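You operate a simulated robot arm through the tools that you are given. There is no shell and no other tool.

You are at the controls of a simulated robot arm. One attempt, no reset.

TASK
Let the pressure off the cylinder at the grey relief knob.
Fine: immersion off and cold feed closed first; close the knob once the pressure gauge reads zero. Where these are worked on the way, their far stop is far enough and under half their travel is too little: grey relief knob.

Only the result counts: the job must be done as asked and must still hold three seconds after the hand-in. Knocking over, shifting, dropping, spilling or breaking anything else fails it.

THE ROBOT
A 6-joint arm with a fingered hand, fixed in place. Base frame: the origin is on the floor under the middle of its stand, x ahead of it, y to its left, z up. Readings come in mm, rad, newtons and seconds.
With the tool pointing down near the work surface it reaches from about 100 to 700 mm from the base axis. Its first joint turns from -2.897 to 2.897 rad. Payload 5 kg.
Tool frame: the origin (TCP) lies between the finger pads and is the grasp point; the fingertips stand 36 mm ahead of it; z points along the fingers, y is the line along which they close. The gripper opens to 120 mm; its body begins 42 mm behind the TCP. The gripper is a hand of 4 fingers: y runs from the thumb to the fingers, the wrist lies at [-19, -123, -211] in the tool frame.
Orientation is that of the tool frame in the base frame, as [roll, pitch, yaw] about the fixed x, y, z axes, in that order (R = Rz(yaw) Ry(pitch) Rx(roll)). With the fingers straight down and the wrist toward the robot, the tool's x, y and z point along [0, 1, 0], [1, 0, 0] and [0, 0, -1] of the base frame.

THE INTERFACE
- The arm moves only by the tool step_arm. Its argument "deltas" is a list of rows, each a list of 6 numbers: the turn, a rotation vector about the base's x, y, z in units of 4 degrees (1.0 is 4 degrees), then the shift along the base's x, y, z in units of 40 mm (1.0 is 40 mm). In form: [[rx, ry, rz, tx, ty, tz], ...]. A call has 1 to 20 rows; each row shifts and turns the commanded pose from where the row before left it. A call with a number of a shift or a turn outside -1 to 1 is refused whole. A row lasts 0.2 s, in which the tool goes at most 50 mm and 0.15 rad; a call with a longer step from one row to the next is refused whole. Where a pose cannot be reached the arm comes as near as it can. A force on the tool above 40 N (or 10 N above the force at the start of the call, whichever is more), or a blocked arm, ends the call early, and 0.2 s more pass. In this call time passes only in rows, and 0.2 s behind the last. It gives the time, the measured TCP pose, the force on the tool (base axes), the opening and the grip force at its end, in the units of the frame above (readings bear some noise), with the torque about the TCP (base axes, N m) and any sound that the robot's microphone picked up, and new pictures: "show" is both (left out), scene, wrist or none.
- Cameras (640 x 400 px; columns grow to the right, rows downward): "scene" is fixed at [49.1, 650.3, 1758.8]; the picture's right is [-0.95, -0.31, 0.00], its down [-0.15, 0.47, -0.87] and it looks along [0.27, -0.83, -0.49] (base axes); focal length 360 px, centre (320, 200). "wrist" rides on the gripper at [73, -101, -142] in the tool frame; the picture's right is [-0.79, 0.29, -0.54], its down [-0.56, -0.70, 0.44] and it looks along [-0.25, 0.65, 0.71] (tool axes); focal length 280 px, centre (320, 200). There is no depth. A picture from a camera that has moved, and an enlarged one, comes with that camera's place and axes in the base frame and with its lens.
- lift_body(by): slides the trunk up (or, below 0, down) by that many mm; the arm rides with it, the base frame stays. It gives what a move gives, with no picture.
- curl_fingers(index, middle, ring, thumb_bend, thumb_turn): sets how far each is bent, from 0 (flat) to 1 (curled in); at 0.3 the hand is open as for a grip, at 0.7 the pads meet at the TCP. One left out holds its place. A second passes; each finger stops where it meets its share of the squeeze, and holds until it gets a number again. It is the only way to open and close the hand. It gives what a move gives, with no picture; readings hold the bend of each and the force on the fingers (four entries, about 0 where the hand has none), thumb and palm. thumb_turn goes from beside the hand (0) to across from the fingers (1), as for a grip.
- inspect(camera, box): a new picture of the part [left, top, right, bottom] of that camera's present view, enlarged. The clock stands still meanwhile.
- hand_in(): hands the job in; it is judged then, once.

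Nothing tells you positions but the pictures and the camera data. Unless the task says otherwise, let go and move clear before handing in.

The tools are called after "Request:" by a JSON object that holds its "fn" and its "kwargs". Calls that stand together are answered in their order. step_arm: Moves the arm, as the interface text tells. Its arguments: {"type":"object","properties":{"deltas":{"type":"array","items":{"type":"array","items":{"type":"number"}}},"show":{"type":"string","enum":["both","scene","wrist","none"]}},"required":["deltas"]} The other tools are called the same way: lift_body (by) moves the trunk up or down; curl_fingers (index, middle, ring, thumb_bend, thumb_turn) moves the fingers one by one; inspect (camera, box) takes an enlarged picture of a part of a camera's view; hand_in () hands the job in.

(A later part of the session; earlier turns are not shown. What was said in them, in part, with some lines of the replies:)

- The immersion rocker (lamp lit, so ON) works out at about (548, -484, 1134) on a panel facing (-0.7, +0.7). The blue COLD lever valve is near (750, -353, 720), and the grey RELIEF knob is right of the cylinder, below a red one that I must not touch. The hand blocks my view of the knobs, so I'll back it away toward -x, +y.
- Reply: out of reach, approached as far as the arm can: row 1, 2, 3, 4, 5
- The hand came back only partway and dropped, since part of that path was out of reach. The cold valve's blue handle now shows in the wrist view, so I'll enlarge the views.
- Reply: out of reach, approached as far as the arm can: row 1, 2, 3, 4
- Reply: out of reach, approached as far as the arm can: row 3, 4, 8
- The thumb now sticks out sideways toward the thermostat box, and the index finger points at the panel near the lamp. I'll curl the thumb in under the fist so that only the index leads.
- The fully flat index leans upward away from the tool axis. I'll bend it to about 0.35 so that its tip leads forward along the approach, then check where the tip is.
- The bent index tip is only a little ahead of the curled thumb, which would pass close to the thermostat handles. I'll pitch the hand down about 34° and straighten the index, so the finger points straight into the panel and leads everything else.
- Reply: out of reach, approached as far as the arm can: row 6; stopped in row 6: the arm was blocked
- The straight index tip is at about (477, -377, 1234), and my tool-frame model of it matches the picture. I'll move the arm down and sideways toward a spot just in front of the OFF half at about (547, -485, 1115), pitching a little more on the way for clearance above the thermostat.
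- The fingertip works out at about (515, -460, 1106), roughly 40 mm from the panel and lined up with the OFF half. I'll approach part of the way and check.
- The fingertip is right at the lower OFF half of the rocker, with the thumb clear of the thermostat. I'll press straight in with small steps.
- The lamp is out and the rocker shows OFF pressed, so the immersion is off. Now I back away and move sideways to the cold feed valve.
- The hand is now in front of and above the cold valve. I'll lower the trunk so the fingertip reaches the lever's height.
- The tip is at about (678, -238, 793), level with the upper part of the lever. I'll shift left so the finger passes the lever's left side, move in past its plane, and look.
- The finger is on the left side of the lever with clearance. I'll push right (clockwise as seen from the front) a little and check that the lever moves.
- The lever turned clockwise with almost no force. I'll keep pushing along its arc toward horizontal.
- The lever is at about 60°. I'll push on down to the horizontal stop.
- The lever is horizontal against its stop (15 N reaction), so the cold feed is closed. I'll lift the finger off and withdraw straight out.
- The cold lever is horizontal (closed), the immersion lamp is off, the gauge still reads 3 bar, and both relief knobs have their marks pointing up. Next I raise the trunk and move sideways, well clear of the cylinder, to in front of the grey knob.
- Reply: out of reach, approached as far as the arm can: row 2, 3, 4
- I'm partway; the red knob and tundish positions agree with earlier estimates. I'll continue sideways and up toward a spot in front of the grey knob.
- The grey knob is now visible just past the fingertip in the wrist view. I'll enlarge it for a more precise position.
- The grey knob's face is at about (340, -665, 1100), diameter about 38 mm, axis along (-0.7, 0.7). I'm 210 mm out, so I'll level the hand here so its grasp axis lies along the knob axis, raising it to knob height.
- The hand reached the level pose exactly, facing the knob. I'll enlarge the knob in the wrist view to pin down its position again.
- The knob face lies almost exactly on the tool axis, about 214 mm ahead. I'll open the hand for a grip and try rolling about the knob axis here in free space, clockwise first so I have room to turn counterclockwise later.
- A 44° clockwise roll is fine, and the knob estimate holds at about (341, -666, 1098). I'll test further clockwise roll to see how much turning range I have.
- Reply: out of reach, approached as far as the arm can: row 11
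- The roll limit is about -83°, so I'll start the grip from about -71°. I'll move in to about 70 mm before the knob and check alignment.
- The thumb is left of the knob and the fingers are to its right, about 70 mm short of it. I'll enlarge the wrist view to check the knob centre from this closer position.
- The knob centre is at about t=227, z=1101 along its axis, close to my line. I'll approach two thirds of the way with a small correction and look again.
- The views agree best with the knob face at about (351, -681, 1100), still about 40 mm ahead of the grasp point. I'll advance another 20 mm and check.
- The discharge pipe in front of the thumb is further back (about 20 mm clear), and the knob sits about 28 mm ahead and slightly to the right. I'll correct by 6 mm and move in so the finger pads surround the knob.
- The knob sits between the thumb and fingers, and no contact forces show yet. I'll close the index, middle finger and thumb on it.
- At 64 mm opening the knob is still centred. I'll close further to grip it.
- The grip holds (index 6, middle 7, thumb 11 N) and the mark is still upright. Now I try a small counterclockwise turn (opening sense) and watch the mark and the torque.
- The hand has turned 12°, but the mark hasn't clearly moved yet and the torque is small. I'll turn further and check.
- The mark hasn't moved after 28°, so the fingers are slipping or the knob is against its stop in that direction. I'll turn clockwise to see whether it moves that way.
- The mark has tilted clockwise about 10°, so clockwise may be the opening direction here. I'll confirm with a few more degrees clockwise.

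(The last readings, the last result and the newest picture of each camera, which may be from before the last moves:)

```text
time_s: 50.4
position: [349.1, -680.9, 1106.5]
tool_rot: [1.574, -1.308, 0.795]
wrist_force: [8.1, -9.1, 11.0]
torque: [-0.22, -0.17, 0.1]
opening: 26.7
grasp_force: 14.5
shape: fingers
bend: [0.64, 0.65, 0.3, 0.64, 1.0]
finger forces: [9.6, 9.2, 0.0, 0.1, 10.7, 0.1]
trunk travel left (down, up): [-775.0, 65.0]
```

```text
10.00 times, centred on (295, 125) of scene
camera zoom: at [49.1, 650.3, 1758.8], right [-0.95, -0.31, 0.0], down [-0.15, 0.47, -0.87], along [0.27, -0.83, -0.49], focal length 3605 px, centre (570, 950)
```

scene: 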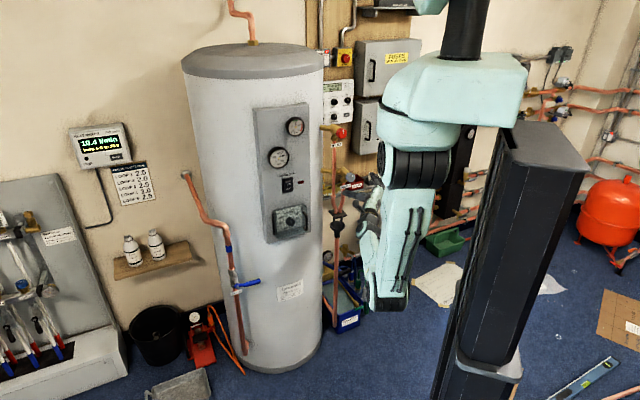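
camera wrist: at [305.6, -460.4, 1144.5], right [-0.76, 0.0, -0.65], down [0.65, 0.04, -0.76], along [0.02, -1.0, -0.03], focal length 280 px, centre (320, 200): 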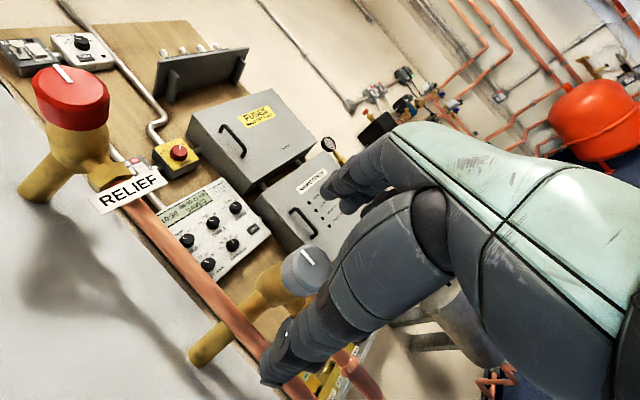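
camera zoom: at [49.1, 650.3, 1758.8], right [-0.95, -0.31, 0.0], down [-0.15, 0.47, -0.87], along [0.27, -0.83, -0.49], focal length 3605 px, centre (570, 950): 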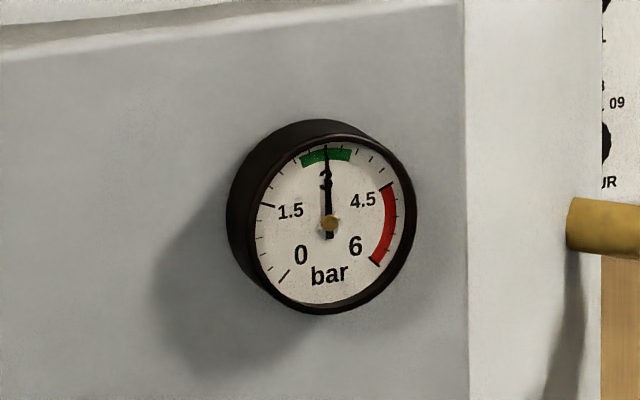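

The mark has clearly followed clockwise by about 20°, so clockwise opens and counterclockwise was the closed stop. I'm near the roll limit, so I'll release, roll back counterclockwise in place for a bigger stroke, and regrip.

Request:
{"fn": "curl_fingers", "kwargs": {"index": 0.45, "middle": 0.45, "thumb_bend": 0.45}}

Request:
{"fn": "inspect", "kwargs": {"camera": "scene", "box": [340, 160, 370, 190]}}

Request:
{"fn": "inspect", "kwargs": {"camera": "wrist", "box": [220, 120, 420, 320]}}

```text
time_s: 51.4
position: [349.9, -679.4, 1106.0]
tool_rot: [1.572, -1.308, 0.798]
wrist_force: [0.6, 0.2, 0.3]
torque: [0.02, 0.0, -0.02]
opening: 78.3
grasp_force: 0.0
shape: fingers
bend: [0.45, 0.45, 0.3, 0.45, 0.99]
finger forces: [0.0, 0.1, 0.1, 0.0, 0.0, 0.1]
trunk travel left (down, up): [-775.0, 65.0]
```

```text
13.33 times, centred on (355, 175) of scene
camera zoom: at [49.1, 650.3, 1758.8], right [-0.95, -0.31, 0.0], down [-0.15, 0.47, -0.87], along [0.27, -0.83, -0.49], focal length 4807 px, centre (-147, 533)
```

zoom: 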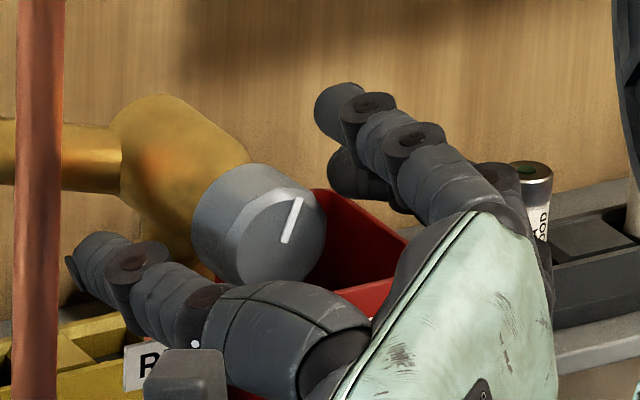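

```text
2.00 times, centred on (320, 220) of wrist
camera zoom: at [328.4, -496.6, 1150.4], right [-0.73, 0.03, -0.69], down [0.69, 0.07, -0.72], along [0.03, -1.0, -0.07], focal length 561 px, centre (320, 160)
```

zoom: 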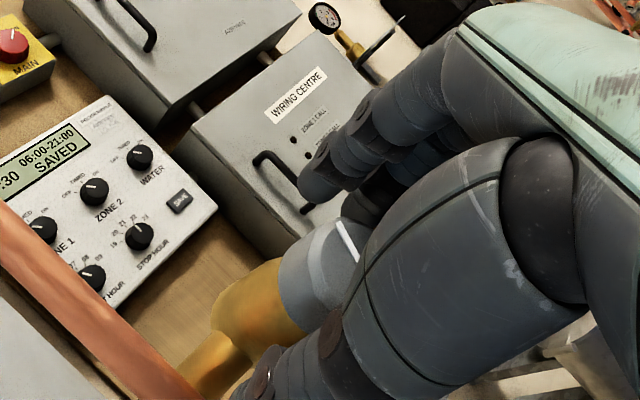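

The knob stayed put at about 20° clockwise. I'll back out 45 mm and roll the hand counterclockwise in steps, watching for reach limits.

Request:
{"fn": "step_arm", "kwargs": {"deltas": [[0, 0, 0, -0.4, 0.4, 0], [0, 0, 0, -0.4, 0.4, 0], [-0.707, 0.707, 0, 0.0036, 0.0036, -0.0064], [-0.707, 0.707, 0, 0.0036, 0.0036, -0.0064], [-0.707, 0.707, 0, 0.0036, 0.0036, -0.0064], [-0.707, 0.707, 0, 0.0036, 0.0036, -0.0064], [-0.707, 0.707, 0, 0.0036, 0.0036, -0.0064], [-0.707, 0.707, 0, 0.0036, 0.0036, -0.0064], [-0.707, 0.707, 0, 0.0036, 0.0036, -0.0064], [-0.707, 0.707, 0, 0.0036, 0.0036, -0.0064], [-0.707, 0.707, 0, 0.0036, 0.0036, -0.0064], [-0.707, 0.707, 0, 0.0036, 0.0036, -0.0064], [-0.707, 0.707, 0, 0.0036, 0.0036, -0.0064], [-0.707, 0.707, 0, 0.0036, 0.0036, -0.0064], [-0.707, 0.707, 0, 0.0036, 0.0036, -0.0064], [-0.707, 0.707, 0, 0.0036, 0.0036, -0.0064], [-0.707, 0.707, 0, 0.0036, 0.0036, -0.0064], [-0.707, 0.707, 0, 0.0036, 0.0036, -0.0064], [-0.707, 0.707, 0, 0.0036, 0.0036, -0.0064], [-0.707, 0.707, 0, 0.0036, 0.0036, -0.0064]], "show": "none"}}

Request:
{"fn": "step_arm", "kwargs": {"deltas": [[-0.707, 0.707, 0, -0.0028, -0.0028, -0.0067], [-0.707, 0.707, 0, -0.0028, -0.0028, -0.0067], [-0.707, 0.707, 0, -0.0028, -0.0028, -0.0067], [-0.707, 0.707, 0, -0.0028, -0.0028, -0.0067], [-0.707, 0.707, 0, -0.0028, -0.0028, -0.0067], [-0.707, 0.707, 0, -0.0028, -0.0028, -0.0067], [-0.707, 0.707, 0, -0.0028, -0.0028, -0.0067], [-0.707, 0.707, 0, -0.0028, -0.0028, -0.0067]], "show": "both"}}

```text
time_s: 55.6
position: [319.5, -647.3, 1100.6]
tool_rot: [1.584, -0.051, 0.789]
wrist_force: [0.6, -0.3, -0.4]
torque: [0.0, 0.03, 0.01]
opening: 78.7
grasp_force: 0.0
shape: fingers
bend: [0.45, 0.45, 0.3, 0.45, 0.99]
finger forces: [0.1, 0.1, 0.0, 0.1, 0.0, 0.0]
trunk travel left (down, up): [-775.0, 65.0]
```

```text
time_s: 57.4
position: [318.2, -646.7, 1098.4]
tool_rot: [1.586, 0.506, 0.788]
wrist_force: [-0.1, -1.1, -1.1]
torque: [0.02, 0.02, -0.02]
opening: 78.7
grasp_force: 0.0
shape: fingers
bend: [0.45, 0.45, 0.3, 0.45, 0.99]
finger forces: [0.0, 0.1, 0.1, 0.0, 0.0, 0.1]
trunk travel left (down, up): [-775.0, 65.0]
camera wrist: at [226.7, -534.2, 977.4], right [-0.77, -0.01, 0.64], down [-0.28, -0.9, -0.35], along [0.58, -0.44, 0.68], focal length 280 px, centre (320, 200)
```

scene: 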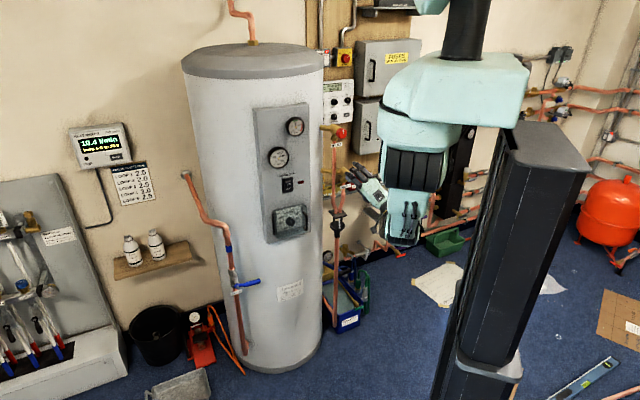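
wrist: 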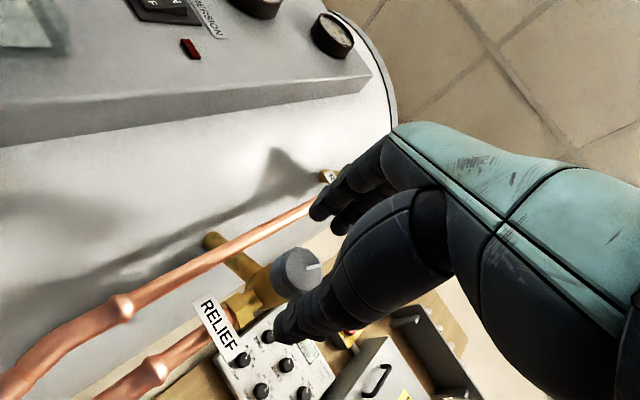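

At +29° roll everything is reachable. I'll continue counterclockwise to gain more stroke.

Request:
{"fn": "step_arm", "kwargs": {"deltas": [[-0.707, 0.707, 0, -0.0028, -0.0028, -0.0067], [-0.707, 0.707, 0, -0.0028, -0.0028, -0.0067], [-0.707, 0.707, 0, -0.0028, -0.0028, -0.0067], [-0.707, 0.707, 0, -0.0028, -0.0028, -0.0067], [-0.707, 0.707, 0, -0.0028, -0.0028, -0.0067], [-0.707, 0.707, 0, -0.0028, -0.0028, -0.0067], [-0.707, 0.707, 0, -0.0028, -0.0028, -0.0067], [-0.707, 0.707, 0, -0.0028, -0.0028, -0.0067], [-0.707, 0.707, 0, -0.0028, -0.0028, -0.0067], [-0.707, 0.707, 0, -0.0028, -0.0028, -0.0067]], "show": "both"}}

Request:
{"fn": "inspect", "kwargs": {"camera": "wrist", "box": [200, 120, 400, 320]}}

Request:
{"fn": "inspect", "kwargs": {"camera": "scene", "box": [330, 150, 390, 210]}}

```text
time_s: 59.6
position: [318.3, -647.5, 1093.9]
tool_rot: [1.596, 1.207, 0.799]
wrist_force: [-0.6, 0.1, -0.9]
torque: [0.0, 0.01, 0.02]
opening: 78.8
grasp_force: 0.1
shape: fingers
bend: [0.45, 0.45, 0.3, 0.45, 0.99]
finger forces: [0.1, 0.0, 0.1, 0.1, 0.1, 0.1]
trunk travel left (down, up): [-775.0, 65.0]
camera wrist: at [167.9, -592.9, 993.0], right [-0.38, 0.37, 0.84], down [-0.3, -0.92, 0.27], along [0.87, -0.15, 0.46], focal length 280 px, centre (320, 200)
```

scene: 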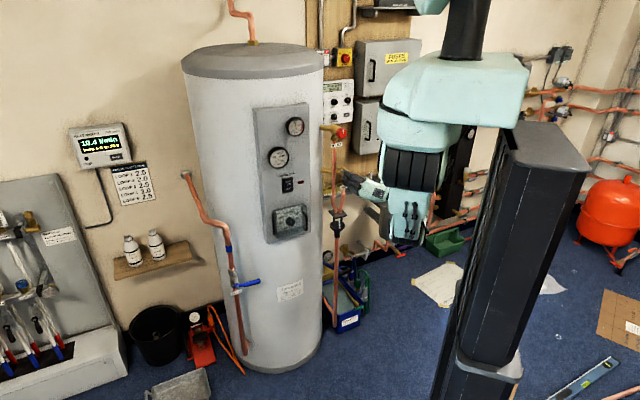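
wrist: 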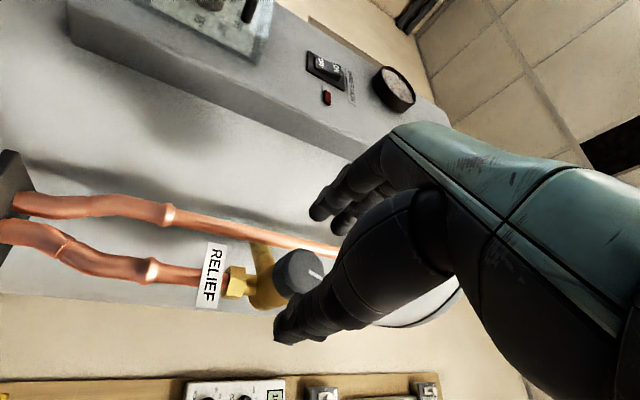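

```text
2.00 times, centred on (300, 220) of wrist
camera zoom: at [167.9, -592.9, 993.0], right [-0.38, 0.37, 0.84], down [-0.3, -0.92, 0.27], along [0.87, -0.15, 0.46], focal length 561 px, centre (360, 160)
```

zoom: 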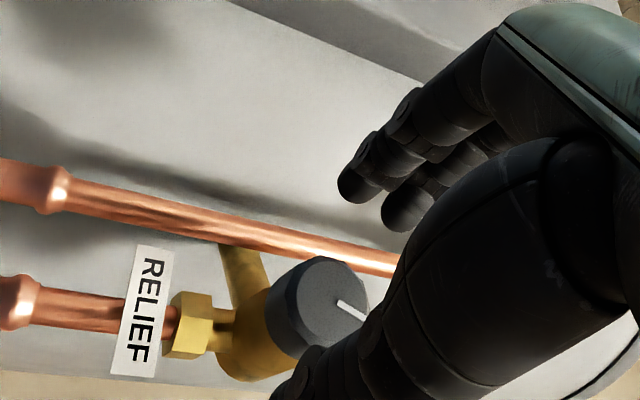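

```text
6.67 times, centred on (360, 180) of scene
camera zoom: at [49.1, 650.3, 1758.8], right [-0.95, -0.31, 0.0], down [-0.15, 0.47, -0.87], along [0.27, -0.83, -0.49], focal length 2403 px, centre (53, 333)
```

zoom: 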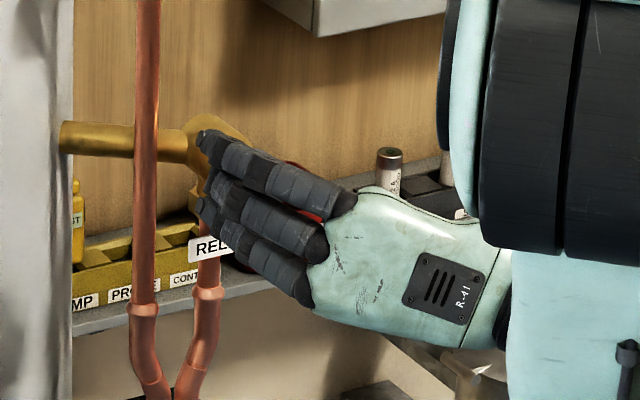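

The roll reaches +69° freely, and this view fixes the knob face at t=234, z=1101, n=-732. I'll move in around the knob and grip it again.

Request:
{"fn": "step_arm", "kwargs": {"deltas": [[0, 0, 0, 0.26, -0.26, 0.017], [0, 0, 0, 0.26, -0.26, 0.017], [0, 0, 0, 0.26, -0.26, 0.017]], "show": "none"}}

Request:
{"fn": "curl_fingers", "kwargs": {"index": 0.8, "middle": 0.8, "thumb_bend": 0.8}}

Request:
{"fn": "inspect", "kwargs": {"camera": "wrist", "box": [200, 120, 400, 320]}}

Request:
{"fn": "inspect", "kwargs": {"camera": "scene", "box": [330, 150, 390, 210]}}

```text
time_s: 60.4
position: [349.0, -679.1, 1097.5]
tool_rot: [1.598, 1.205, 0.8]
wrist_force: [0.2, 0.0, 0.0]
torque: [-0.04, -0.04, 0.02]
opening: 78.8
grasp_force: 0.0
shape: fingers
bend: [0.45, 0.45, 0.3, 0.45, 0.99]
finger forces: [0.0, 0.0, 0.1, 0.0, 0.1, 0.1]
trunk travel left (down, up): [-775.0, 65.0]
```

```text
time_s: 61.4
position: [350.0, -679.3, 1097.5]
tool_rot: [1.591, 1.208, 0.792]
wrist_force: [6.2, -2.2, 5.1]
torque: [-0.04, -0.06, -0.1]
opening: 31.9
grasp_force: 18.0
shape: fingers
bend: [0.62, 0.64, 0.3, 0.62, 1.0]
finger forces: [9.5, 11.1, 0.1, 0.1, 16.1, 0.0]
trunk travel left (down, up): [-775.0, 65.0]
```

```text
2.00 times, centred on (300, 220) of wrist
camera zoom: at [200.5, -624.4, 995.8], right [-0.38, 0.37, 0.84], down [-0.3, -0.92, 0.27], along [0.87, -0.15, 0.46], focal length 561 px, centre (360, 160)
```

zoom: 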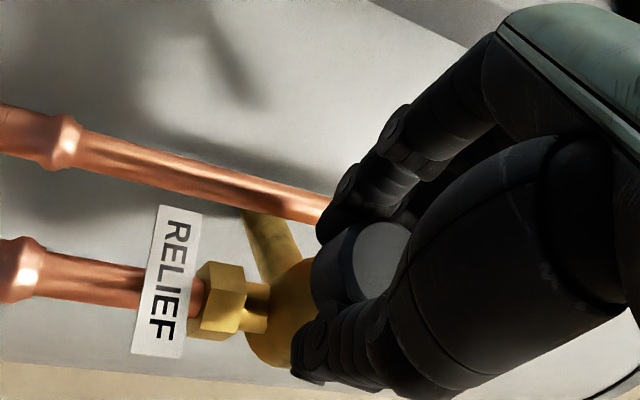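

```text
6.67 times, centred on (360, 180) of scene
camera zoom: at [49.1, 650.3, 1758.8], right [-0.95, -0.31, 0.0], down [-0.15, 0.47, -0.87], along [0.27, -0.83, -0.49], focal length 2403 px, centre (53, 333)
```

zoom: 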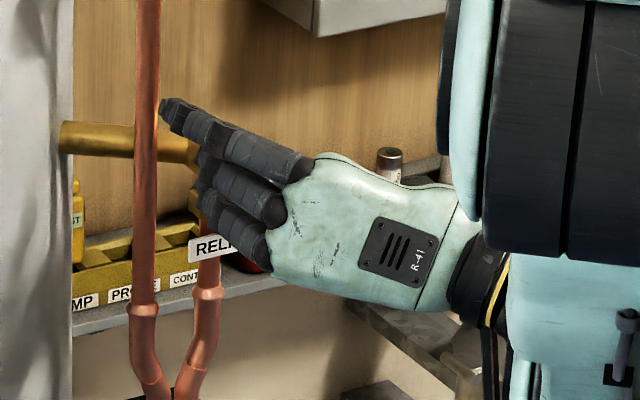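

The grip is firmer this time (thumb 16 N). I'll turn clockwise about 40° and check the gauge and sound.

Request:
{"fn": "step_arm", "kwargs": {"deltas": [[0.707, -0.707, 0, 0.0025, 0.0025, 0.005], [0.707, -0.707, 0, 0.0025, 0.0025, 0.005], [0.707, -0.707, 0, 0.0025, 0.0025, 0.005], [0.707, -0.707, 0, 0.0025, 0.0025, 0.005], [0.707, -0.707, 0, 0.0025, 0.0025, 0.005], [0.707, -0.707, 0, 0.0025, 0.0025, 0.005], [0.707, -0.707, 0, 0.0025, 0.0025, 0.005], [0.707, -0.707, 0, 0.0025, 0.0025, 0.005], [0.707, -0.707, 0, 0.0025, 0.0025, 0.005], [0.707, -0.707, 0, 0.0025, 0.0025, 0.005]], "show": "none"}}

Request:
{"fn": "inspect", "kwargs": {"camera": "scene", "box": [330, 150, 390, 210]}}

Request:
{"fn": "inspect", "kwargs": {"camera": "scene", "box": [270, 105, 320, 145]}}

Request:
{"fn": "inspect", "kwargs": {"camera": "wrist", "box": [200, 120, 400, 320]}}

```text
time_s: 63.6
position: [350.6, -672.8, 1103.6]
tool_rot: [1.591, 0.506, 0.791]
wrist_force: [9.4, -21.3, -7.9]
torque: [-0.05, -0.01, -0.01]
opening: 33.3
grasp_force: 17.2
shape: fingers
bend: [0.65, 0.65, 0.3, 0.59, 1.0]
finger forces: [6.3, 7.8, 0.0, 0.1, 20.7, 0.0]
out of reach, approached as far as the arm can: row 3, 5, 10
trunk travel left (down, up): [-775.0, 65.0]
```

```text
6.67 times, centred on (360, 180) of scene
camera zoom: at [49.1, 650.3, 1758.8], right [-0.95, -0.31, 0.0], down [-0.15, 0.47, -0.87], along [0.27, -0.83, -0.49], focal length 2403 px, centre (53, 333)
```

zoom: 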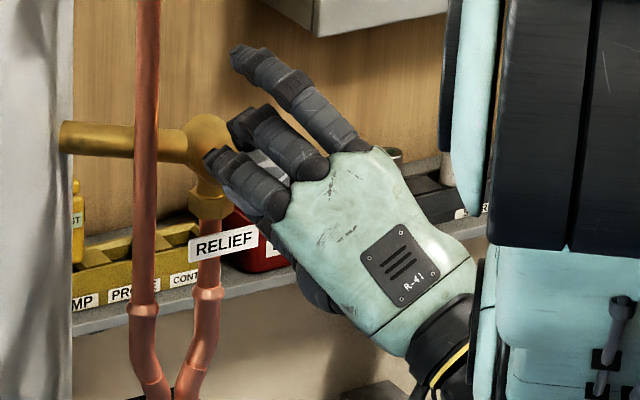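

```text
10.00 times, centred on (295, 125) of scene
camera zoom: at [49.1, 650.3, 1758.8], right [-0.95, -0.31, 0.0], down [-0.15, 0.47, -0.87], along [0.27, -0.83, -0.49], focal length 3605 px, centre (570, 950)
```

zoom: 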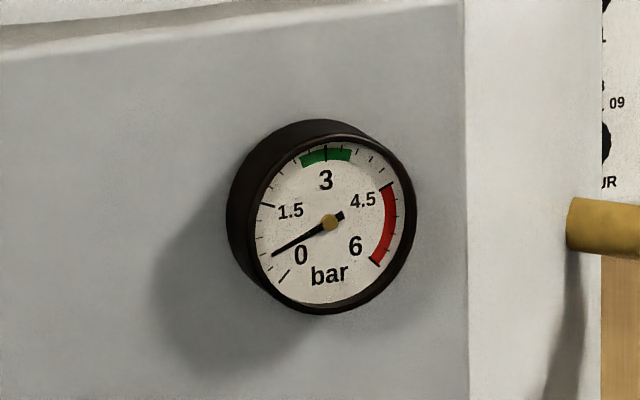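

```text
2.00 times, centred on (300, 220) of wrist
camera zoom: at [258.1, -559.7, 984.5], right [-0.76, -0.01, 0.64], down [-0.28, -0.89, -0.35], along [0.58, -0.45, 0.68], focal length 561 px, centre (360, 160)
```

zoom: 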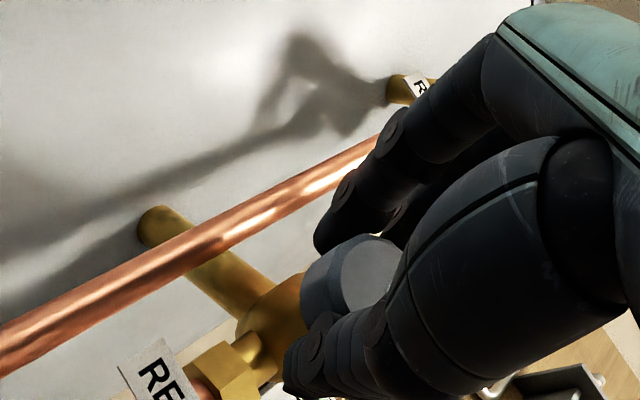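

The gauge is falling (about 0.7 bar), so the relief is open. The arm drifted a few millimetres, so I'll correct that and keep turning clockwise toward the far stop.

Request:
{"fn": "step_arm", "kwargs": {"deltas": [[0.707, -0.707, 0, 0.01, -0.06, -0.05], [0.707, -0.707, 0, 0.01, -0.06, -0.05], [0.707, -0.707, 0, 0.0025, 0.0025, 0.005], [0.707, -0.707, 0, 0.0025, 0.0025, 0.005], [0.707, -0.707, 0, 0.0025, 0.0025, 0.005]], "show": "none"}}

Request:
{"fn": "inspect", "kwargs": {"camera": "scene", "box": [330, 150, 390, 210]}}

Request:
{"fn": "inspect", "kwargs": {"camera": "scene", "box": [270, 105, 320, 145]}}

Request:
{"fn": "inspect", "kwargs": {"camera": "wrist", "box": [200, 120, 400, 320]}}

```text
time_s: 64.8
position: [351.3, -672.3, 1105.8]
tool_rot: [1.589, 0.157, 0.791]
wrist_force: [7.5, -7.5, -8.9]
torque: [-0.27, 0.2, 0.2]
opening: 33.6
grasp_force: 19.4
shape: fingers
bend: [0.67, 0.64, 0.3, 0.59, 1.0]
finger forces: [8.0, 8.6, 0.1, 0.0, 22.7, 0.1]
out of reach, approached as far as the arm can: row 1
trunk travel left (down, up): [-775.0, 65.0]
```

```text
6.67 times, centred on (360, 180) of scene
camera zoom: at [49.1, 650.3, 1758.8], right [-0.95, -0.31, 0.0], down [-0.15, 0.47, -0.87], along [0.27, -0.83, -0.49], focal length 2403 px, centre (53, 333)
```

zoom: 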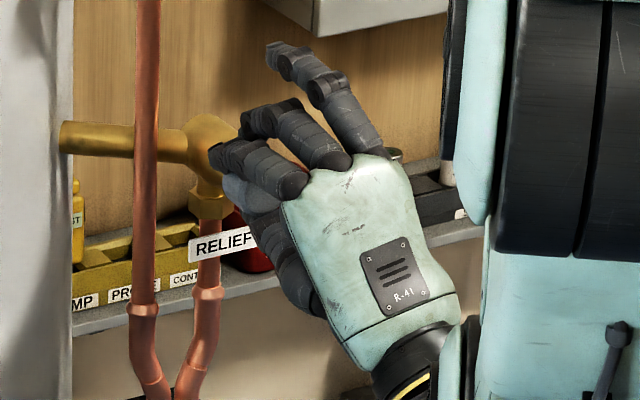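

```text
10.00 times, centred on (295, 125) of scene
camera zoom: at [49.1, 650.3, 1758.8], right [-0.95, -0.31, 0.0], down [-0.15, 0.47, -0.87], along [0.27, -0.83, -0.49], focal length 3605 px, centre (570, 950)
```

zoom: 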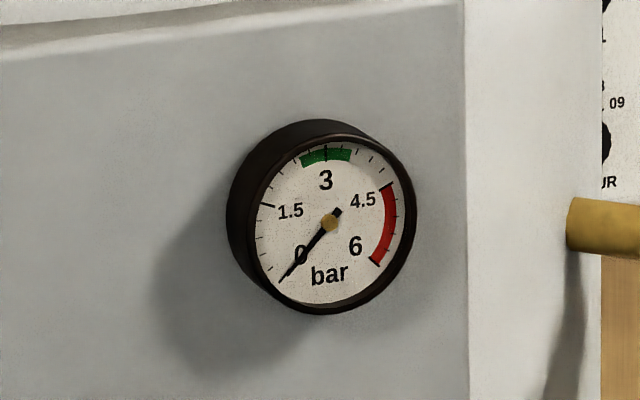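

```text
2.00 times, centred on (300, 220) of wrist
camera zoom: at [287.7, -530.0, 997.9], right [-0.9, -0.14, 0.42], down [-0.16, -0.77, -0.61], along [0.41, -0.62, 0.67], focal length 561 px, centre (360, 160)
```

zoom: 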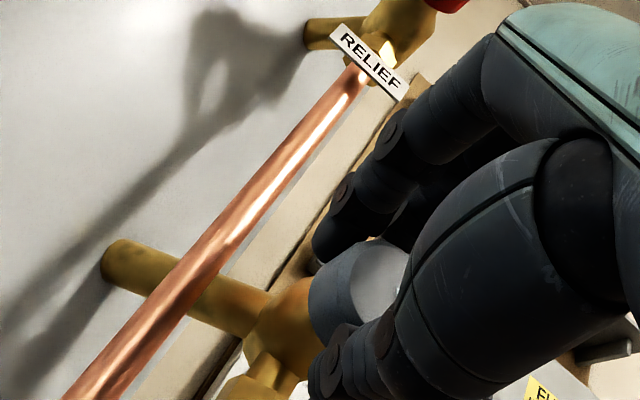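

The gauge needle is at about zero and resistance has built up, suggesting the far stop. I'll turn a little more to make sure it's against the stop, then let go and look at the mark.

Request:
{"fn": "step_arm", "kwargs": {"deltas": [[0.707, -0.707, 0, 0.0, 0.0, 0.0], [0.707, -0.707, 0, 0.0, 0.0, 0.0], [0.707, -0.707, 0, 0.0, 0.0, 0.0]], "show": "none"}}

Request:
{"fn": "curl_fingers", "kwargs": {"index": 0.42, "middle": 0.42, "thumb_bend": 0.42}}

Request:
{"fn": "inspect", "kwargs": {"camera": "scene", "box": [330, 150, 390, 210]}}

Request:
{"fn": "inspect", "kwargs": {"camera": "scene", "box": [270, 105, 320, 145]}}

Request:
{"fn": "inspect", "kwargs": {"camera": "wrist", "box": [200, 120, 400, 320]}}

```text
time_s: 65.6
position: [351.1, -670.9, 1107.1]
tool_rot: [1.586, -0.051, 0.789]
wrist_force: [10.4, -9.8, -3.7]
torque: [-0.48, 0.15, 0.17]
opening: 33.7
grasp_force: 21.3
shape: fingers
bend: [0.67, 0.64, 0.3, 0.59, 1.0]
finger forces: [10.6, 9.8, 0.0, 0.0, 21.8, 0.1]
trunk travel left (down, up): [-775.0, 65.0]
```

```text
time_s: 66.6
position: [350.3, -670.2, 1107.2]
tool_rot: [1.584, -0.051, 0.79]
wrist_force: [0.0, 0.0, -0.3]
torque: [-0.01, 0.02, -0.01]
opening: 87.4
grasp_force: 0.1
shape: fingers
bend: [0.42, 0.42, 0.3, 0.42, 0.99]
finger forces: [0.1, 0.1, 0.0, 0.0, 0.0, 0.0]
trunk travel left (down, up): [-775.0, 65.0]
```

```text
6.67 times, centred on (360, 180) of scene
camera zoom: at [49.1, 650.3, 1758.8], right [-0.95, -0.31, 0.0], down [-0.15, 0.47, -0.87], along [0.27, -0.83, -0.49], focal length 2403 px, centre (53, 333)
```

zoom: 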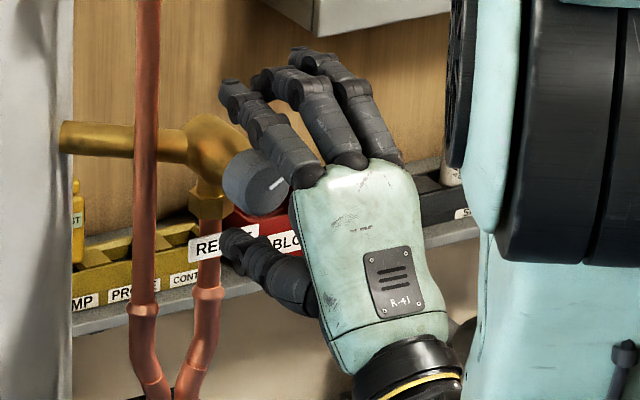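

```text
10.00 times, centred on (295, 125) of scene
camera zoom: at [49.1, 650.3, 1758.8], right [-0.95, -0.31, 0.0], down [-0.15, 0.47, -0.87], along [0.27, -0.83, -0.49], focal length 3605 px, centre (570, 950)
```

zoom: 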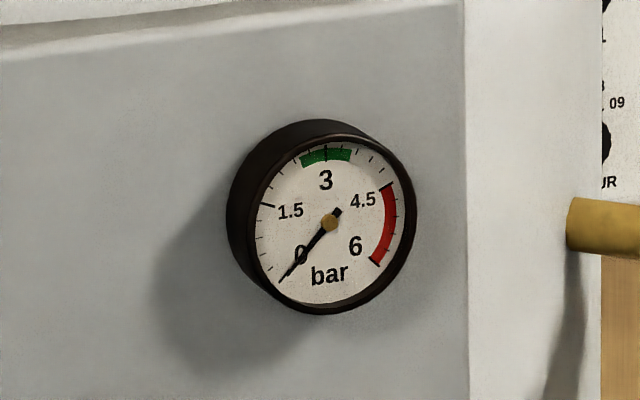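

```text
2.00 times, centred on (300, 220) of wrist
camera zoom: at [301.1, -513.3, 1013.3], right [-0.95, -0.19, 0.25], down [-0.06, -0.68, -0.73], along [0.31, -0.71, 0.63], focal length 561 px, centre (360, 160)
```

zoom: 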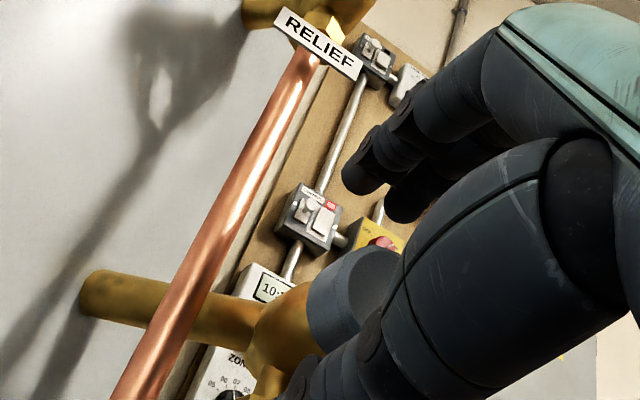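

The gauge reads zero and the mark now points right and somewhat up. I'll enlarge the knob to judge the angle.

Request:
{"fn": "inspect", "kwargs": {"camera": "scene", "box": [345, 165, 365, 185]}}

Request:
{"fn": "inspect", "kwargs": {"camera": "scene", "box": [285, 115, 305, 135]}}

```text
16.00 times, centred on (355, 175) of scene
camera zoom: at [49.1, 650.3, 1758.8], right [-0.95, -0.31, 0.0], down [-0.15, 0.47, -0.87], along [0.27, -0.83, -0.49], focal length 5768 px, centre (-240, 600)
```

zoom: 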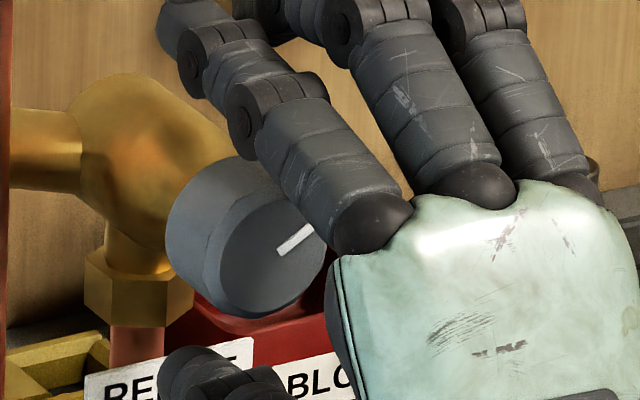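

```text
16.00 times, centred on (295, 125) of scene
camera zoom: at [49.1, 650.3, 1758.8], right [-0.95, -0.31, 0.0], down [-0.15, 0.47, -0.87], along [0.27, -0.83, -0.49], focal length 5768 px, centre (720, 1400)
```

zoom: 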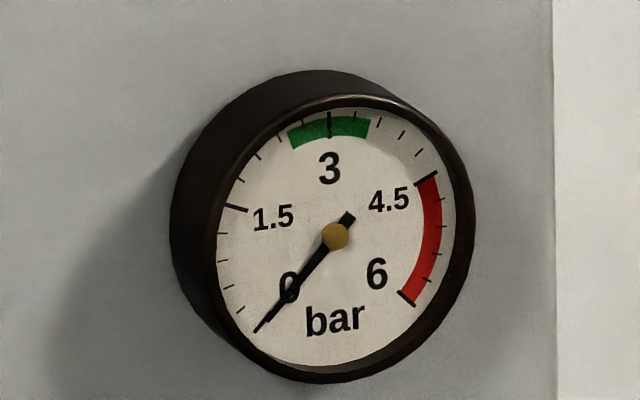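

The gauge needle sits on zero and the mark is about 68° clockwise, where the torque had risen against a stop. Now I must close the knob: I'll back out, roll the hand clockwise to about -75°, regrip and turn counterclockwise to the closed stop.

Request:
{"fn": "step_arm", "kwargs": {"deltas": [[0, 0, 0, -0.37, 0.37, 0], [0, 0, 0, -0.37, 0.37, 0], [0.707, -0.707, 0, -0.0063, -0.0063, -0.0017], [0.707, -0.707, 0, -0.0063, -0.0063, -0.0017], [0.707, -0.707, 0, -0.0063, -0.0063, -0.0017], [0.707, -0.707, 0, -0.0063, -0.0063, -0.0017], [0.707, -0.707, 0, -0.0063, -0.0063, -0.0017], [0.707, -0.707, 0, -0.0063, -0.0063, -0.0017], [0.707, -0.707, 0, -0.0063, -0.0063, -0.0017], [0.707, -0.707, 0, -0.0063, -0.0063, -0.0017], [0.707, -0.707, 0, -0.0063, -0.0063, -0.0017], [0.707, -0.707, 0, -0.0063, -0.0063, -0.0017], [0.707, -0.707, 0, -0.0063, -0.0063, -0.0017], [0.707, -0.707, 0, -0.0063, -0.0063, -0.0017], [0.707, -0.707, 0, -0.0063, -0.0063, -0.0017], [0.707, -0.707, 0, -0.0063, -0.0063, -0.0017], [0.707, -0.707, 0, -0.0063, -0.0063, -0.0017], [0.707, -0.707, 0, -0.0063, -0.0063, -0.0017], [0.707, -0.707, 0, -0.0063, -0.0063, -0.0017], [0.707, -0.707, 0, -0.0063, -0.0063, -0.0017]], "show": "both"}}

Request:
{"fn": "inspect", "kwargs": {"camera": "scene", "box": [345, 165, 365, 185]}}

Request:
{"fn": "inspect", "kwargs": {"camera": "scene", "box": [285, 115, 305, 135]}}

```text
time_s: 70.8
position: [313.6, -645.8, 1106.5]
tool_rot: [1.572, -1.31, 0.8]
wrist_force: [0.9, 0.1, 0.1]
torque: [0.01, 0.05, 0.01]
opening: 87.8
grasp_force: 0.2
shape: fingers
bend: [0.42, 0.42, 0.3, 0.42, 0.99]
finger forces: [0.0, 0.0, 0.0, 0.1, 0.0, 0.0]
trunk travel left (down, up): [-775.0, 65.0]
camera wrist: at [292.3, -462.5, 1151.3], right [-0.73, 0.03, -0.69], down [0.69, 0.07, -0.72], along [0.03, -1.0, -0.07], focal length 280 px, centre (320, 200)
```

scene: 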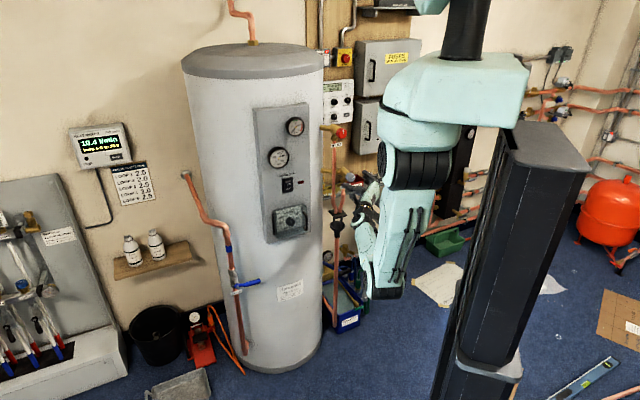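
wrist: 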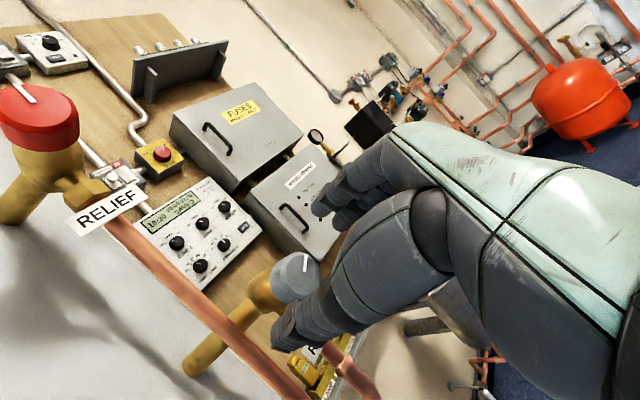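

```text
16.00 times, centred on (355, 175) of scene
camera zoom: at [49.1, 650.3, 1758.8], right [-0.95, -0.31, 0.0], down [-0.15, 0.47, -0.87], along [0.27, -0.83, -0.49], focal length 5768 px, centre (-240, 600)
```

zoom: 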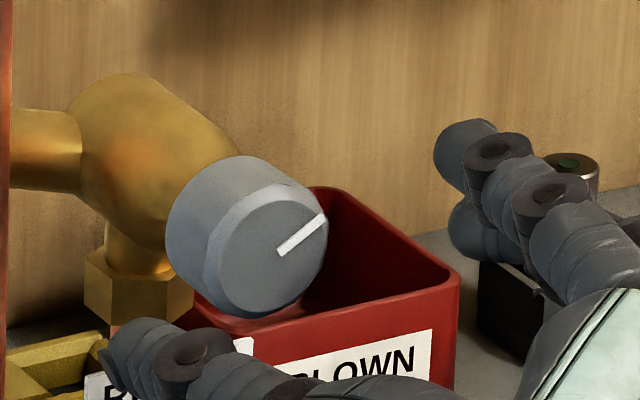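

```text
16.00 times, centred on (295, 125) of scene
camera zoom: at [49.1, 650.3, 1758.8], right [-0.95, -0.31, 0.0], down [-0.15, 0.47, -0.87], along [0.27, -0.83, -0.49], focal length 5768 px, centre (720, 1400)
```

zoom: 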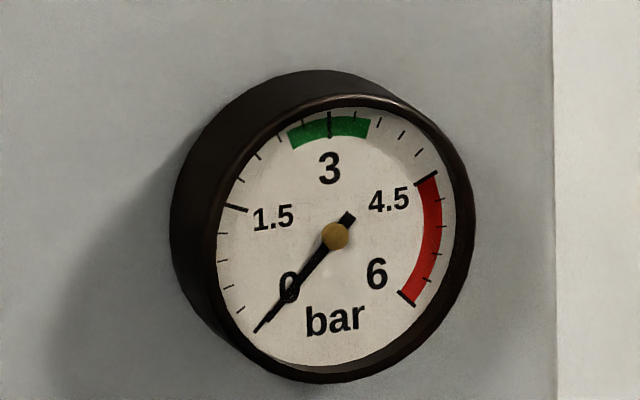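

The knob stayed open at about 66°, which is its far stop: torque during the turn was only about 0.03 N·m and then rose sharply. The gauge is at zero, so I'll move in, grip it and turn it counterclockwise to close.

Request:
{"fn": "step_arm", "kwargs": {"deltas": [[0, 0, 0, 0.3, -0.277, -0.005], [0, 0, 0, 0.3, -0.277, -0.005], [0, 0, 0, 0.3, -0.277, -0.005]], "show": "none"}}

Request:
{"fn": "curl_fingers", "kwargs": {"index": 0.8, "middle": 0.8, "thumb_bend": 0.8}}

Request:
{"fn": "inspect", "kwargs": {"camera": "scene", "box": [340, 160, 370, 190]}}

```text
time_s: 71.6
position: [349.3, -679.5, 1105.8]
tool_rot: [1.582, -1.309, 0.787]
wrist_force: [0.3, 0.8, -1.0]
torque: [-0.03, 0.01, 0.0]
opening: 87.7
grasp_force: 0.1
shape: fingers
bend: [0.42, 0.42, 0.3, 0.42, 0.99]
finger forces: [0.1, 0.0, 0.0, 0.0, 0.0, 0.0]
trunk travel left (down, up): [-775.0, 65.0]
```

```text
time_s: 72.6
position: [350.6, -679.8, 1105.3]
tool_rot: [1.572, -1.307, 0.8]
wrist_force: [8.9, -4.4, 0.4]
torque: [-0.09, 0.01, 0.17]
opening: 27.9
grasp_force: 22.6
shape: fingers
bend: [0.61, 0.62, 0.3, 0.64, 1.0]
finger forces: [10.5, 10.3, 0.0, 0.0, 23.7, 0.1]
trunk travel left (down, up): [-775.0, 65.0]
```

```text
13.33 times, centred on (355, 175) of scene
camera zoom: at [49.1, 650.3, 1758.8], right [-0.95, -0.31, 0.0], down [-0.15, 0.47, -0.87], along [0.27, -0.83, -0.49], focal length 4807 px, centre (-147, 533)
```

zoom: 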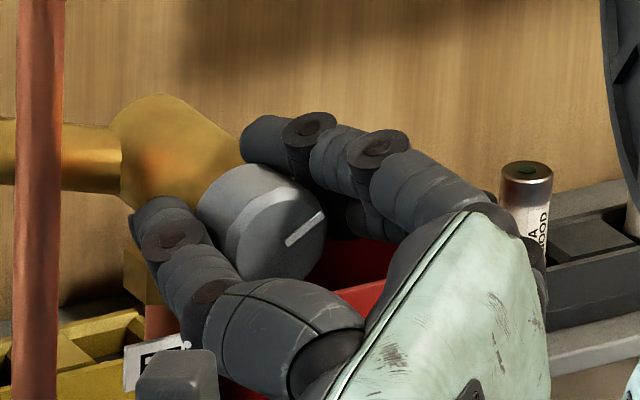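

The knob is gripped with its mark to the right. I'll turn counterclockwise about 48° first and check.

Request:
{"fn": "step_arm", "kwargs": {"deltas": [[-0.707, 0.707, 0, 0.0035, 0.0035, -0.0064], [-0.707, 0.707, 0, 0.0035, 0.0035, -0.0064], [-0.707, 0.707, 0, 0.0035, 0.0035, -0.0064], [-0.707, 0.707, 0, 0.0035, 0.0035, -0.0064], [-0.707, 0.707, 0, 0.0035, 0.0035, -0.0064], [-0.707, 0.707, 0, 0.0035, 0.0035, -0.0064], [-0.707, 0.707, 0, 0.0035, 0.0035, -0.0064], [-0.707, 0.707, 0, 0.0035, 0.0035, -0.0064], [-0.707, 0.707, 0, 0.0035, 0.0035, -0.0064], [-0.707, 0.707, 0, 0.0035, 0.0035, -0.0064], [-0.707, 0.707, 0, 0.0035, 0.0035, -0.0064], [-0.707, 0.707, 0, 0.0035, 0.0035, -0.0064]], "show": "none"}}

Request:
{"fn": "inspect", "kwargs": {"camera": "scene", "box": [340, 160, 370, 190]}}

```text
time_s: 75.2
position: [352.7, -679.5, 1101.1]
tool_rot: [1.586, -0.468, 0.787]
wrist_force: [11.1, -4.5, -2.4]
torque: [0.11, 0.08, 0.19]
opening: 27.3
grasp_force: 22.8
shape: fingers
bend: [0.61, 0.63, 0.3, 0.65, 1.0]
finger forces: [11.3, 11.3, 0.1, 0.0, 23.9, 0.0]
trunk travel left (down, up): [-775.0, 65.0]
```

```text
13.33 times, centred on (355, 175) of scene
camera zoom: at [49.1, 650.3, 1758.8], right [-0.95, -0.31, 0.0], down [-0.15, 0.47, -0.87], along [0.27, -0.83, -0.49], focal length 4807 px, centre (-147, 533)
```

zoom: 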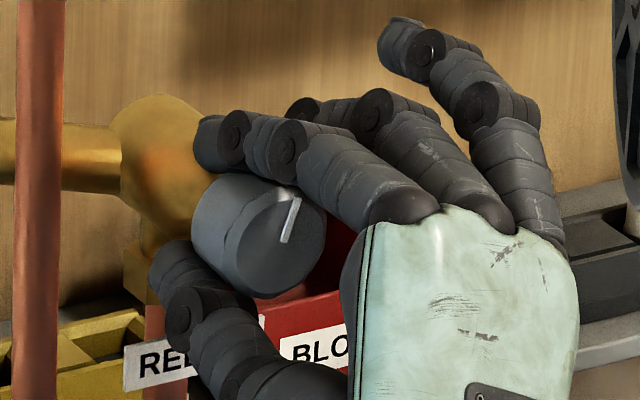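

The mark has come back to about 20° from upright. I'll carry on counterclockwise to the closed stop.

Request:
{"fn": "step_arm", "kwargs": {"deltas": [[-0.707, 0.707, 0, 0.0015, 0.0015, -0.008], [-0.707, 0.707, 0, 0.0015, 0.0015, -0.008], [-0.707, 0.707, 0, 0.0015, 0.0015, -0.008], [-0.707, 0.707, 0, 0.0015, 0.0015, -0.008], [-0.707, 0.707, 0, 0.0015, 0.0015, -0.008], [-0.707, 0.707, 0, 0, 0, -0.008], [-0.707, 0.707, 0, 0, 0, -0.008], [-0.707, 0.707, 0, 0, 0, -0.008], [-0.707, 0.707, 0, 0, 0, -0.008]], "show": "none"}}

Request:
{"fn": "inspect", "kwargs": {"camera": "scene", "box": [340, 160, 370, 190]}}

```text
time_s: 77.2
position: [351.5, -679.4, 1101.5]
tool_rot: [1.592, 0.156, 0.789]
wrist_force: [9.7, -23.4, -5.9]
torque: [0.58, -0.06, -0.21]
opening: 26.5
grasp_force: 28.3
shape: fingers
bend: [0.61, 0.66, 0.3, 0.66, 0.97]
finger forces: [10.4, 19.1, 0.1, 0.0, 25.1, 0.0]
out of reach, approached as far as the arm can: row 6, 8
trunk travel left (down, up): [-775.0, 65.0]
```

```text
13.33 times, centred on (355, 175) of scene
camera zoom: at [49.1, 650.3, 1758.8], right [-0.95, -0.31, 0.0], down [-0.15, 0.47, -0.87], along [0.27, -0.83, -0.49], focal length 4807 px, centre (-147, 533)
```

zoom: 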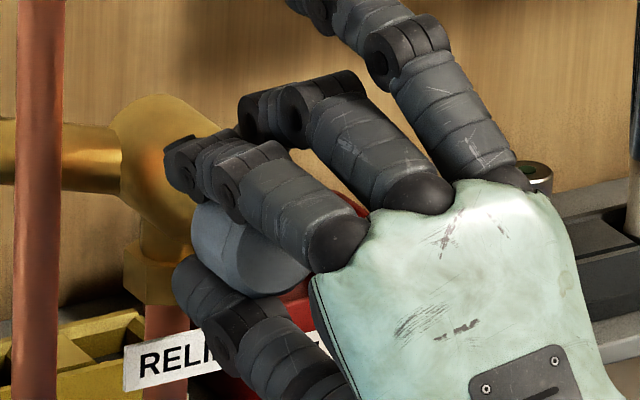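

The torque (-0.45 N·m about the axis) shows the knob is against the closed stop. I'll release, back straight out and check the mark.

Request:
{"fn": "curl_fingers", "kwargs": {"index": 0.42, "middle": 0.42, "thumb_bend": 0.42}}

Request:
{"fn": "step_arm", "kwargs": {"deltas": [[0, 0, 0, -0.35, 0.35, 0], [0, 0, 0, -0.4, 0.4, 0], [0, 0, 0, -0.5, 0.5, 0], [0, 0, 0, -0.5, 0.5, 0]], "show": "both"}}

Request:
{"fn": "inspect", "kwargs": {"camera": "scene", "box": [345, 165, 365, 185]}}

Request:
{"fn": "inspect", "kwargs": {"camera": "wrist", "box": [200, 220, 400, 400]}}

```text
time_s: 77.5
position: [346.7, -661.1, 1109.6]
tool_rot: [1.574, 0.164, 0.79]
wrist_force: [-0.7, 0.2, -0.5]
torque: [0.06, 0.06, -0.02]
opening: 87.9
grasp_force: 0.1
shape: fingers
bend: [0.42, 0.42, 0.3, 0.42, 0.99]
finger forces: [0.0, 0.1, 0.0, 0.0, 0.0, 0.1]
trunk travel left (down, up): [-775.0, 65.0]
stopped: the arm was blocked; the commanded pose is now the measured one
```

```text
time_s: 78.5
position: [278.3, -596.4, 1108.2]
tool_rot: [1.577, 0.16, 0.792]
wrist_force: [0.3, -0.1, 0.6]
torque: [0.01, 0.01, 0.01]
opening: 87.8
grasp_force: 0.2
shape: fingers
bend: [0.42, 0.42, 0.3, 0.42, 0.99]
finger forces: [0.1, 0.0, 0.1, 0.0, 0.0, 0.0]
trunk travel left (down, up): [-775.0, 65.0]
camera wrist: at [215.2, -456.0, 999.1], right [-0.9, -0.14, 0.41], down [-0.16, -0.78, -0.6], along [0.41, -0.61, 0.68], focal length 280 px, centre (320, 200)
```

scene: 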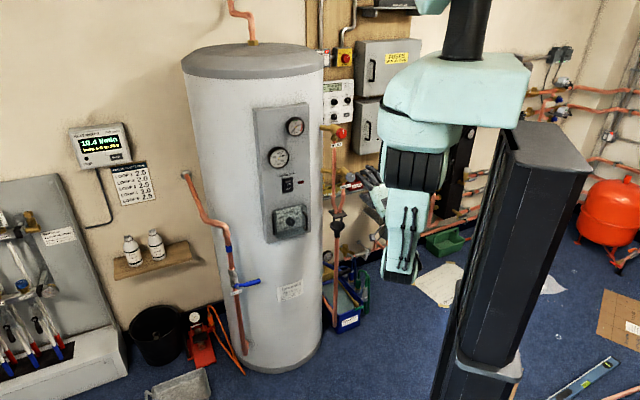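
wrist: 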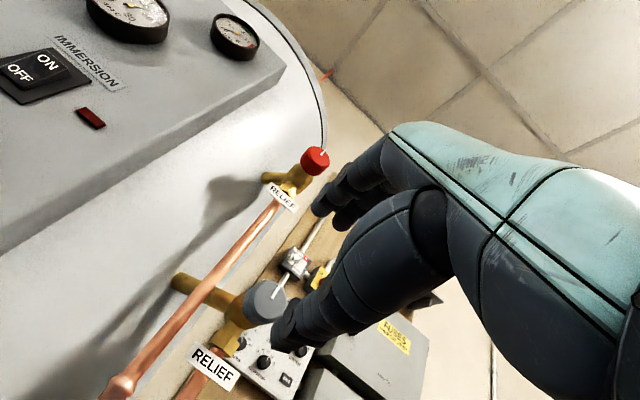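

```text
16.00 times, centred on (355, 175) of scene
camera zoom: at [49.1, 650.3, 1758.8], right [-0.95, -0.31, 0.0], down [-0.15, 0.47, -0.87], along [0.27, -0.83, -0.49], focal length 5768 px, centre (-240, 600)
```

zoom: 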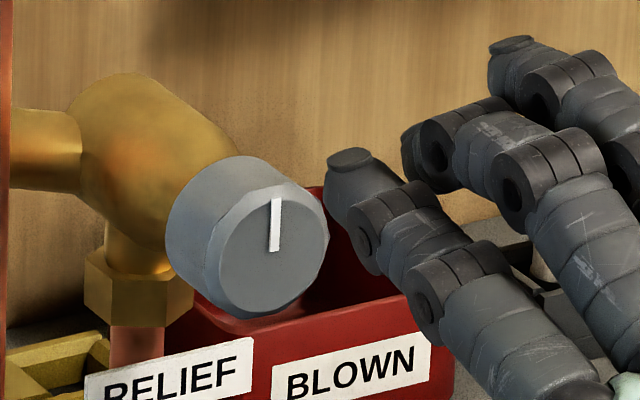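

```text
2.22 times, centred on (300, 310) of wrist
camera zoom: at [215.2, -456.0, 999.1], right [-0.9, -0.14, 0.41], down [-0.16, -0.78, -0.6], along [0.41, -0.61, 0.68], focal length 623 px, centre (364, -44)
```

zoom: 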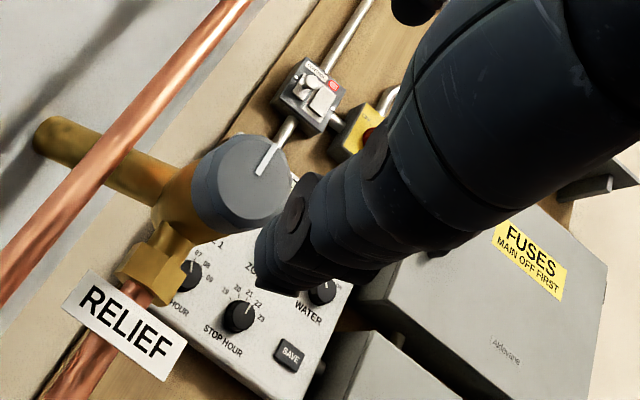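

The grey knob's mark is back upright at its original position, so it is closed. I'll back off further and check the gauge, immersion, cold lever and red knob before handing in.

Request:
{"fn": "step_arm", "kwargs": {"deltas": [[0, 0, 0, -0.5, 0.5, 0], [0, 0, 0, -0.5, 0.5, 0], [0, 0, 0, -0.5, 0.5, 0]], "show": "scene"}}

Request:
{"fn": "inspect", "kwargs": {"camera": "scene", "box": [285, 115, 305, 135]}}

Request:
{"fn": "inspect", "kwargs": {"camera": "scene", "box": [260, 100, 380, 220]}}

Request:
{"fn": "inspect", "kwargs": {"camera": "scene", "box": [200, 220, 300, 300]}}

```text
time_s: 79.3
position: [217.9, -537.4, 1107.4]
tool_rot: [1.579, 0.16, 0.79]
wrist_force: [-0.1, -0.1, 0.3]
torque: [0.02, 0.01, 0.01]
opening: 88.0
grasp_force: 0.1
shape: fingers
bend: [0.42, 0.42, 0.3, 0.42, 0.99]
finger forces: [0.0, 0.1, 0.1, 0.0, 0.1, 0.1]
trunk travel left (down, up): [-775.0, 65.0]
```

scene: 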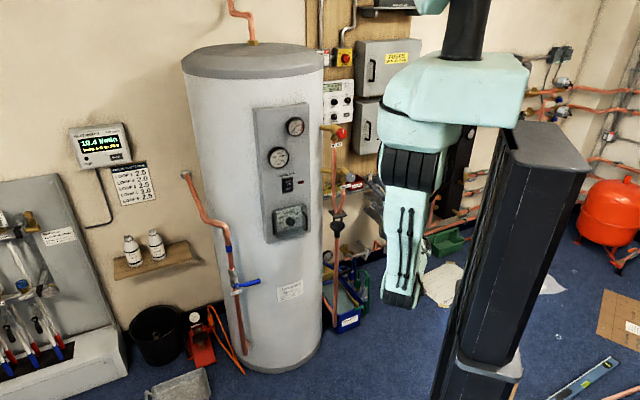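

```text
16.00 times, centred on (295, 125) of scene
camera zoom: at [49.1, 650.3, 1758.8], right [-0.95, -0.31, 0.0], down [-0.15, 0.47, -0.87], along [0.27, -0.83, -0.49], focal length 5768 px, centre (720, 1400)
```

zoom: 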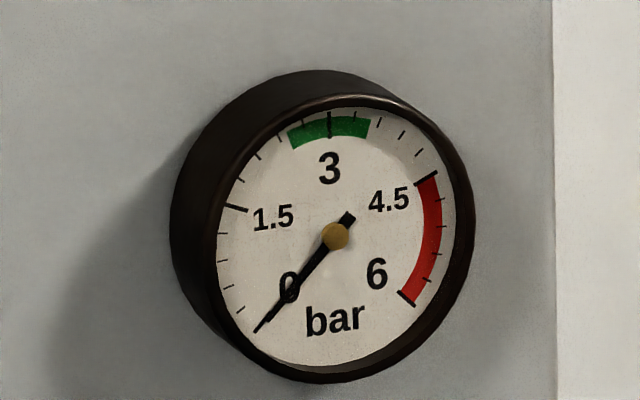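

```text
3.33 times, centred on (320, 160) of scene
camera zoom: at [49.1, 650.3, 1758.8], right [-0.95, -0.31, 0.0], down [-0.15, 0.47, -0.87], along [0.27, -0.83, -0.49], focal length 1202 px, centre (320, 333)
```

zoom: 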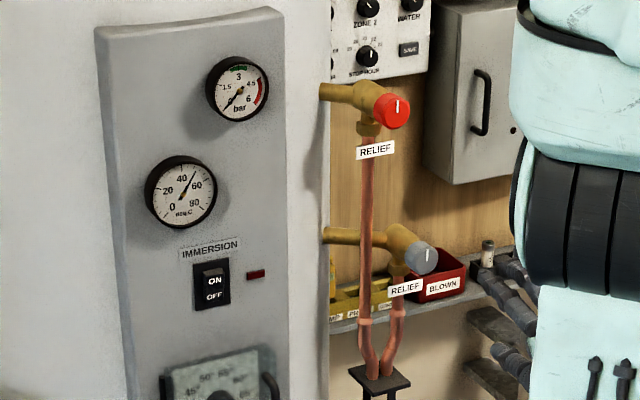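

```text
5.00 times, centred on (250, 260) of scene
camera zoom: at [49.1, 650.3, 1758.8], right [-0.95, -0.31, 0.0], down [-0.15, 0.47, -0.87], along [0.27, -0.83, -0.49], focal length 1803 px, centre (670, -100)
```

zoom: 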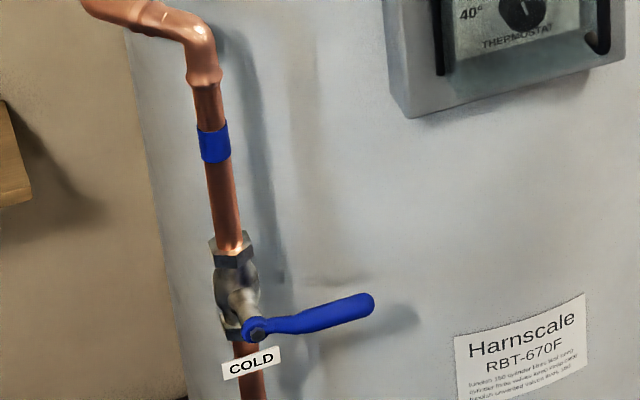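

Everything checks out. The immersion is off (lamp dark), the cold lever is horizontal, the gauge is at zero, the grey knob's mark is upright, the red knob hasn't moved, and the hand is clear. I'm handing in.

Request:
{"fn": "hand_in", "kwargs": {}}

```text
The job is handed in.
```

The cylinder's pressure is off, and I've handed the job in. I haven't been shown how it was judged.

- **Immersion:** I switched it off first; the lamp is dark.
- **Cold feed:** I closed it next. The blue lever is horizontal against its stop.
- **Grey relief knob:** It opens clockwise. I turned it about 66°, to what felt like its far stop. Resistance was low through the turn, then rose sharply.
- **Pressure:** The gauge fell from 3 bar to zero. I then turned the knob back to its closed stop, and its mark is upright again. The gauge still read zero afterwards.

My first try at the knob was counterclockwise; it was already against its closed stop, so nothing moved. The red relief knob hasn't moved, and I saw nothing else disturbed. The hand has let go and is clear of everything.
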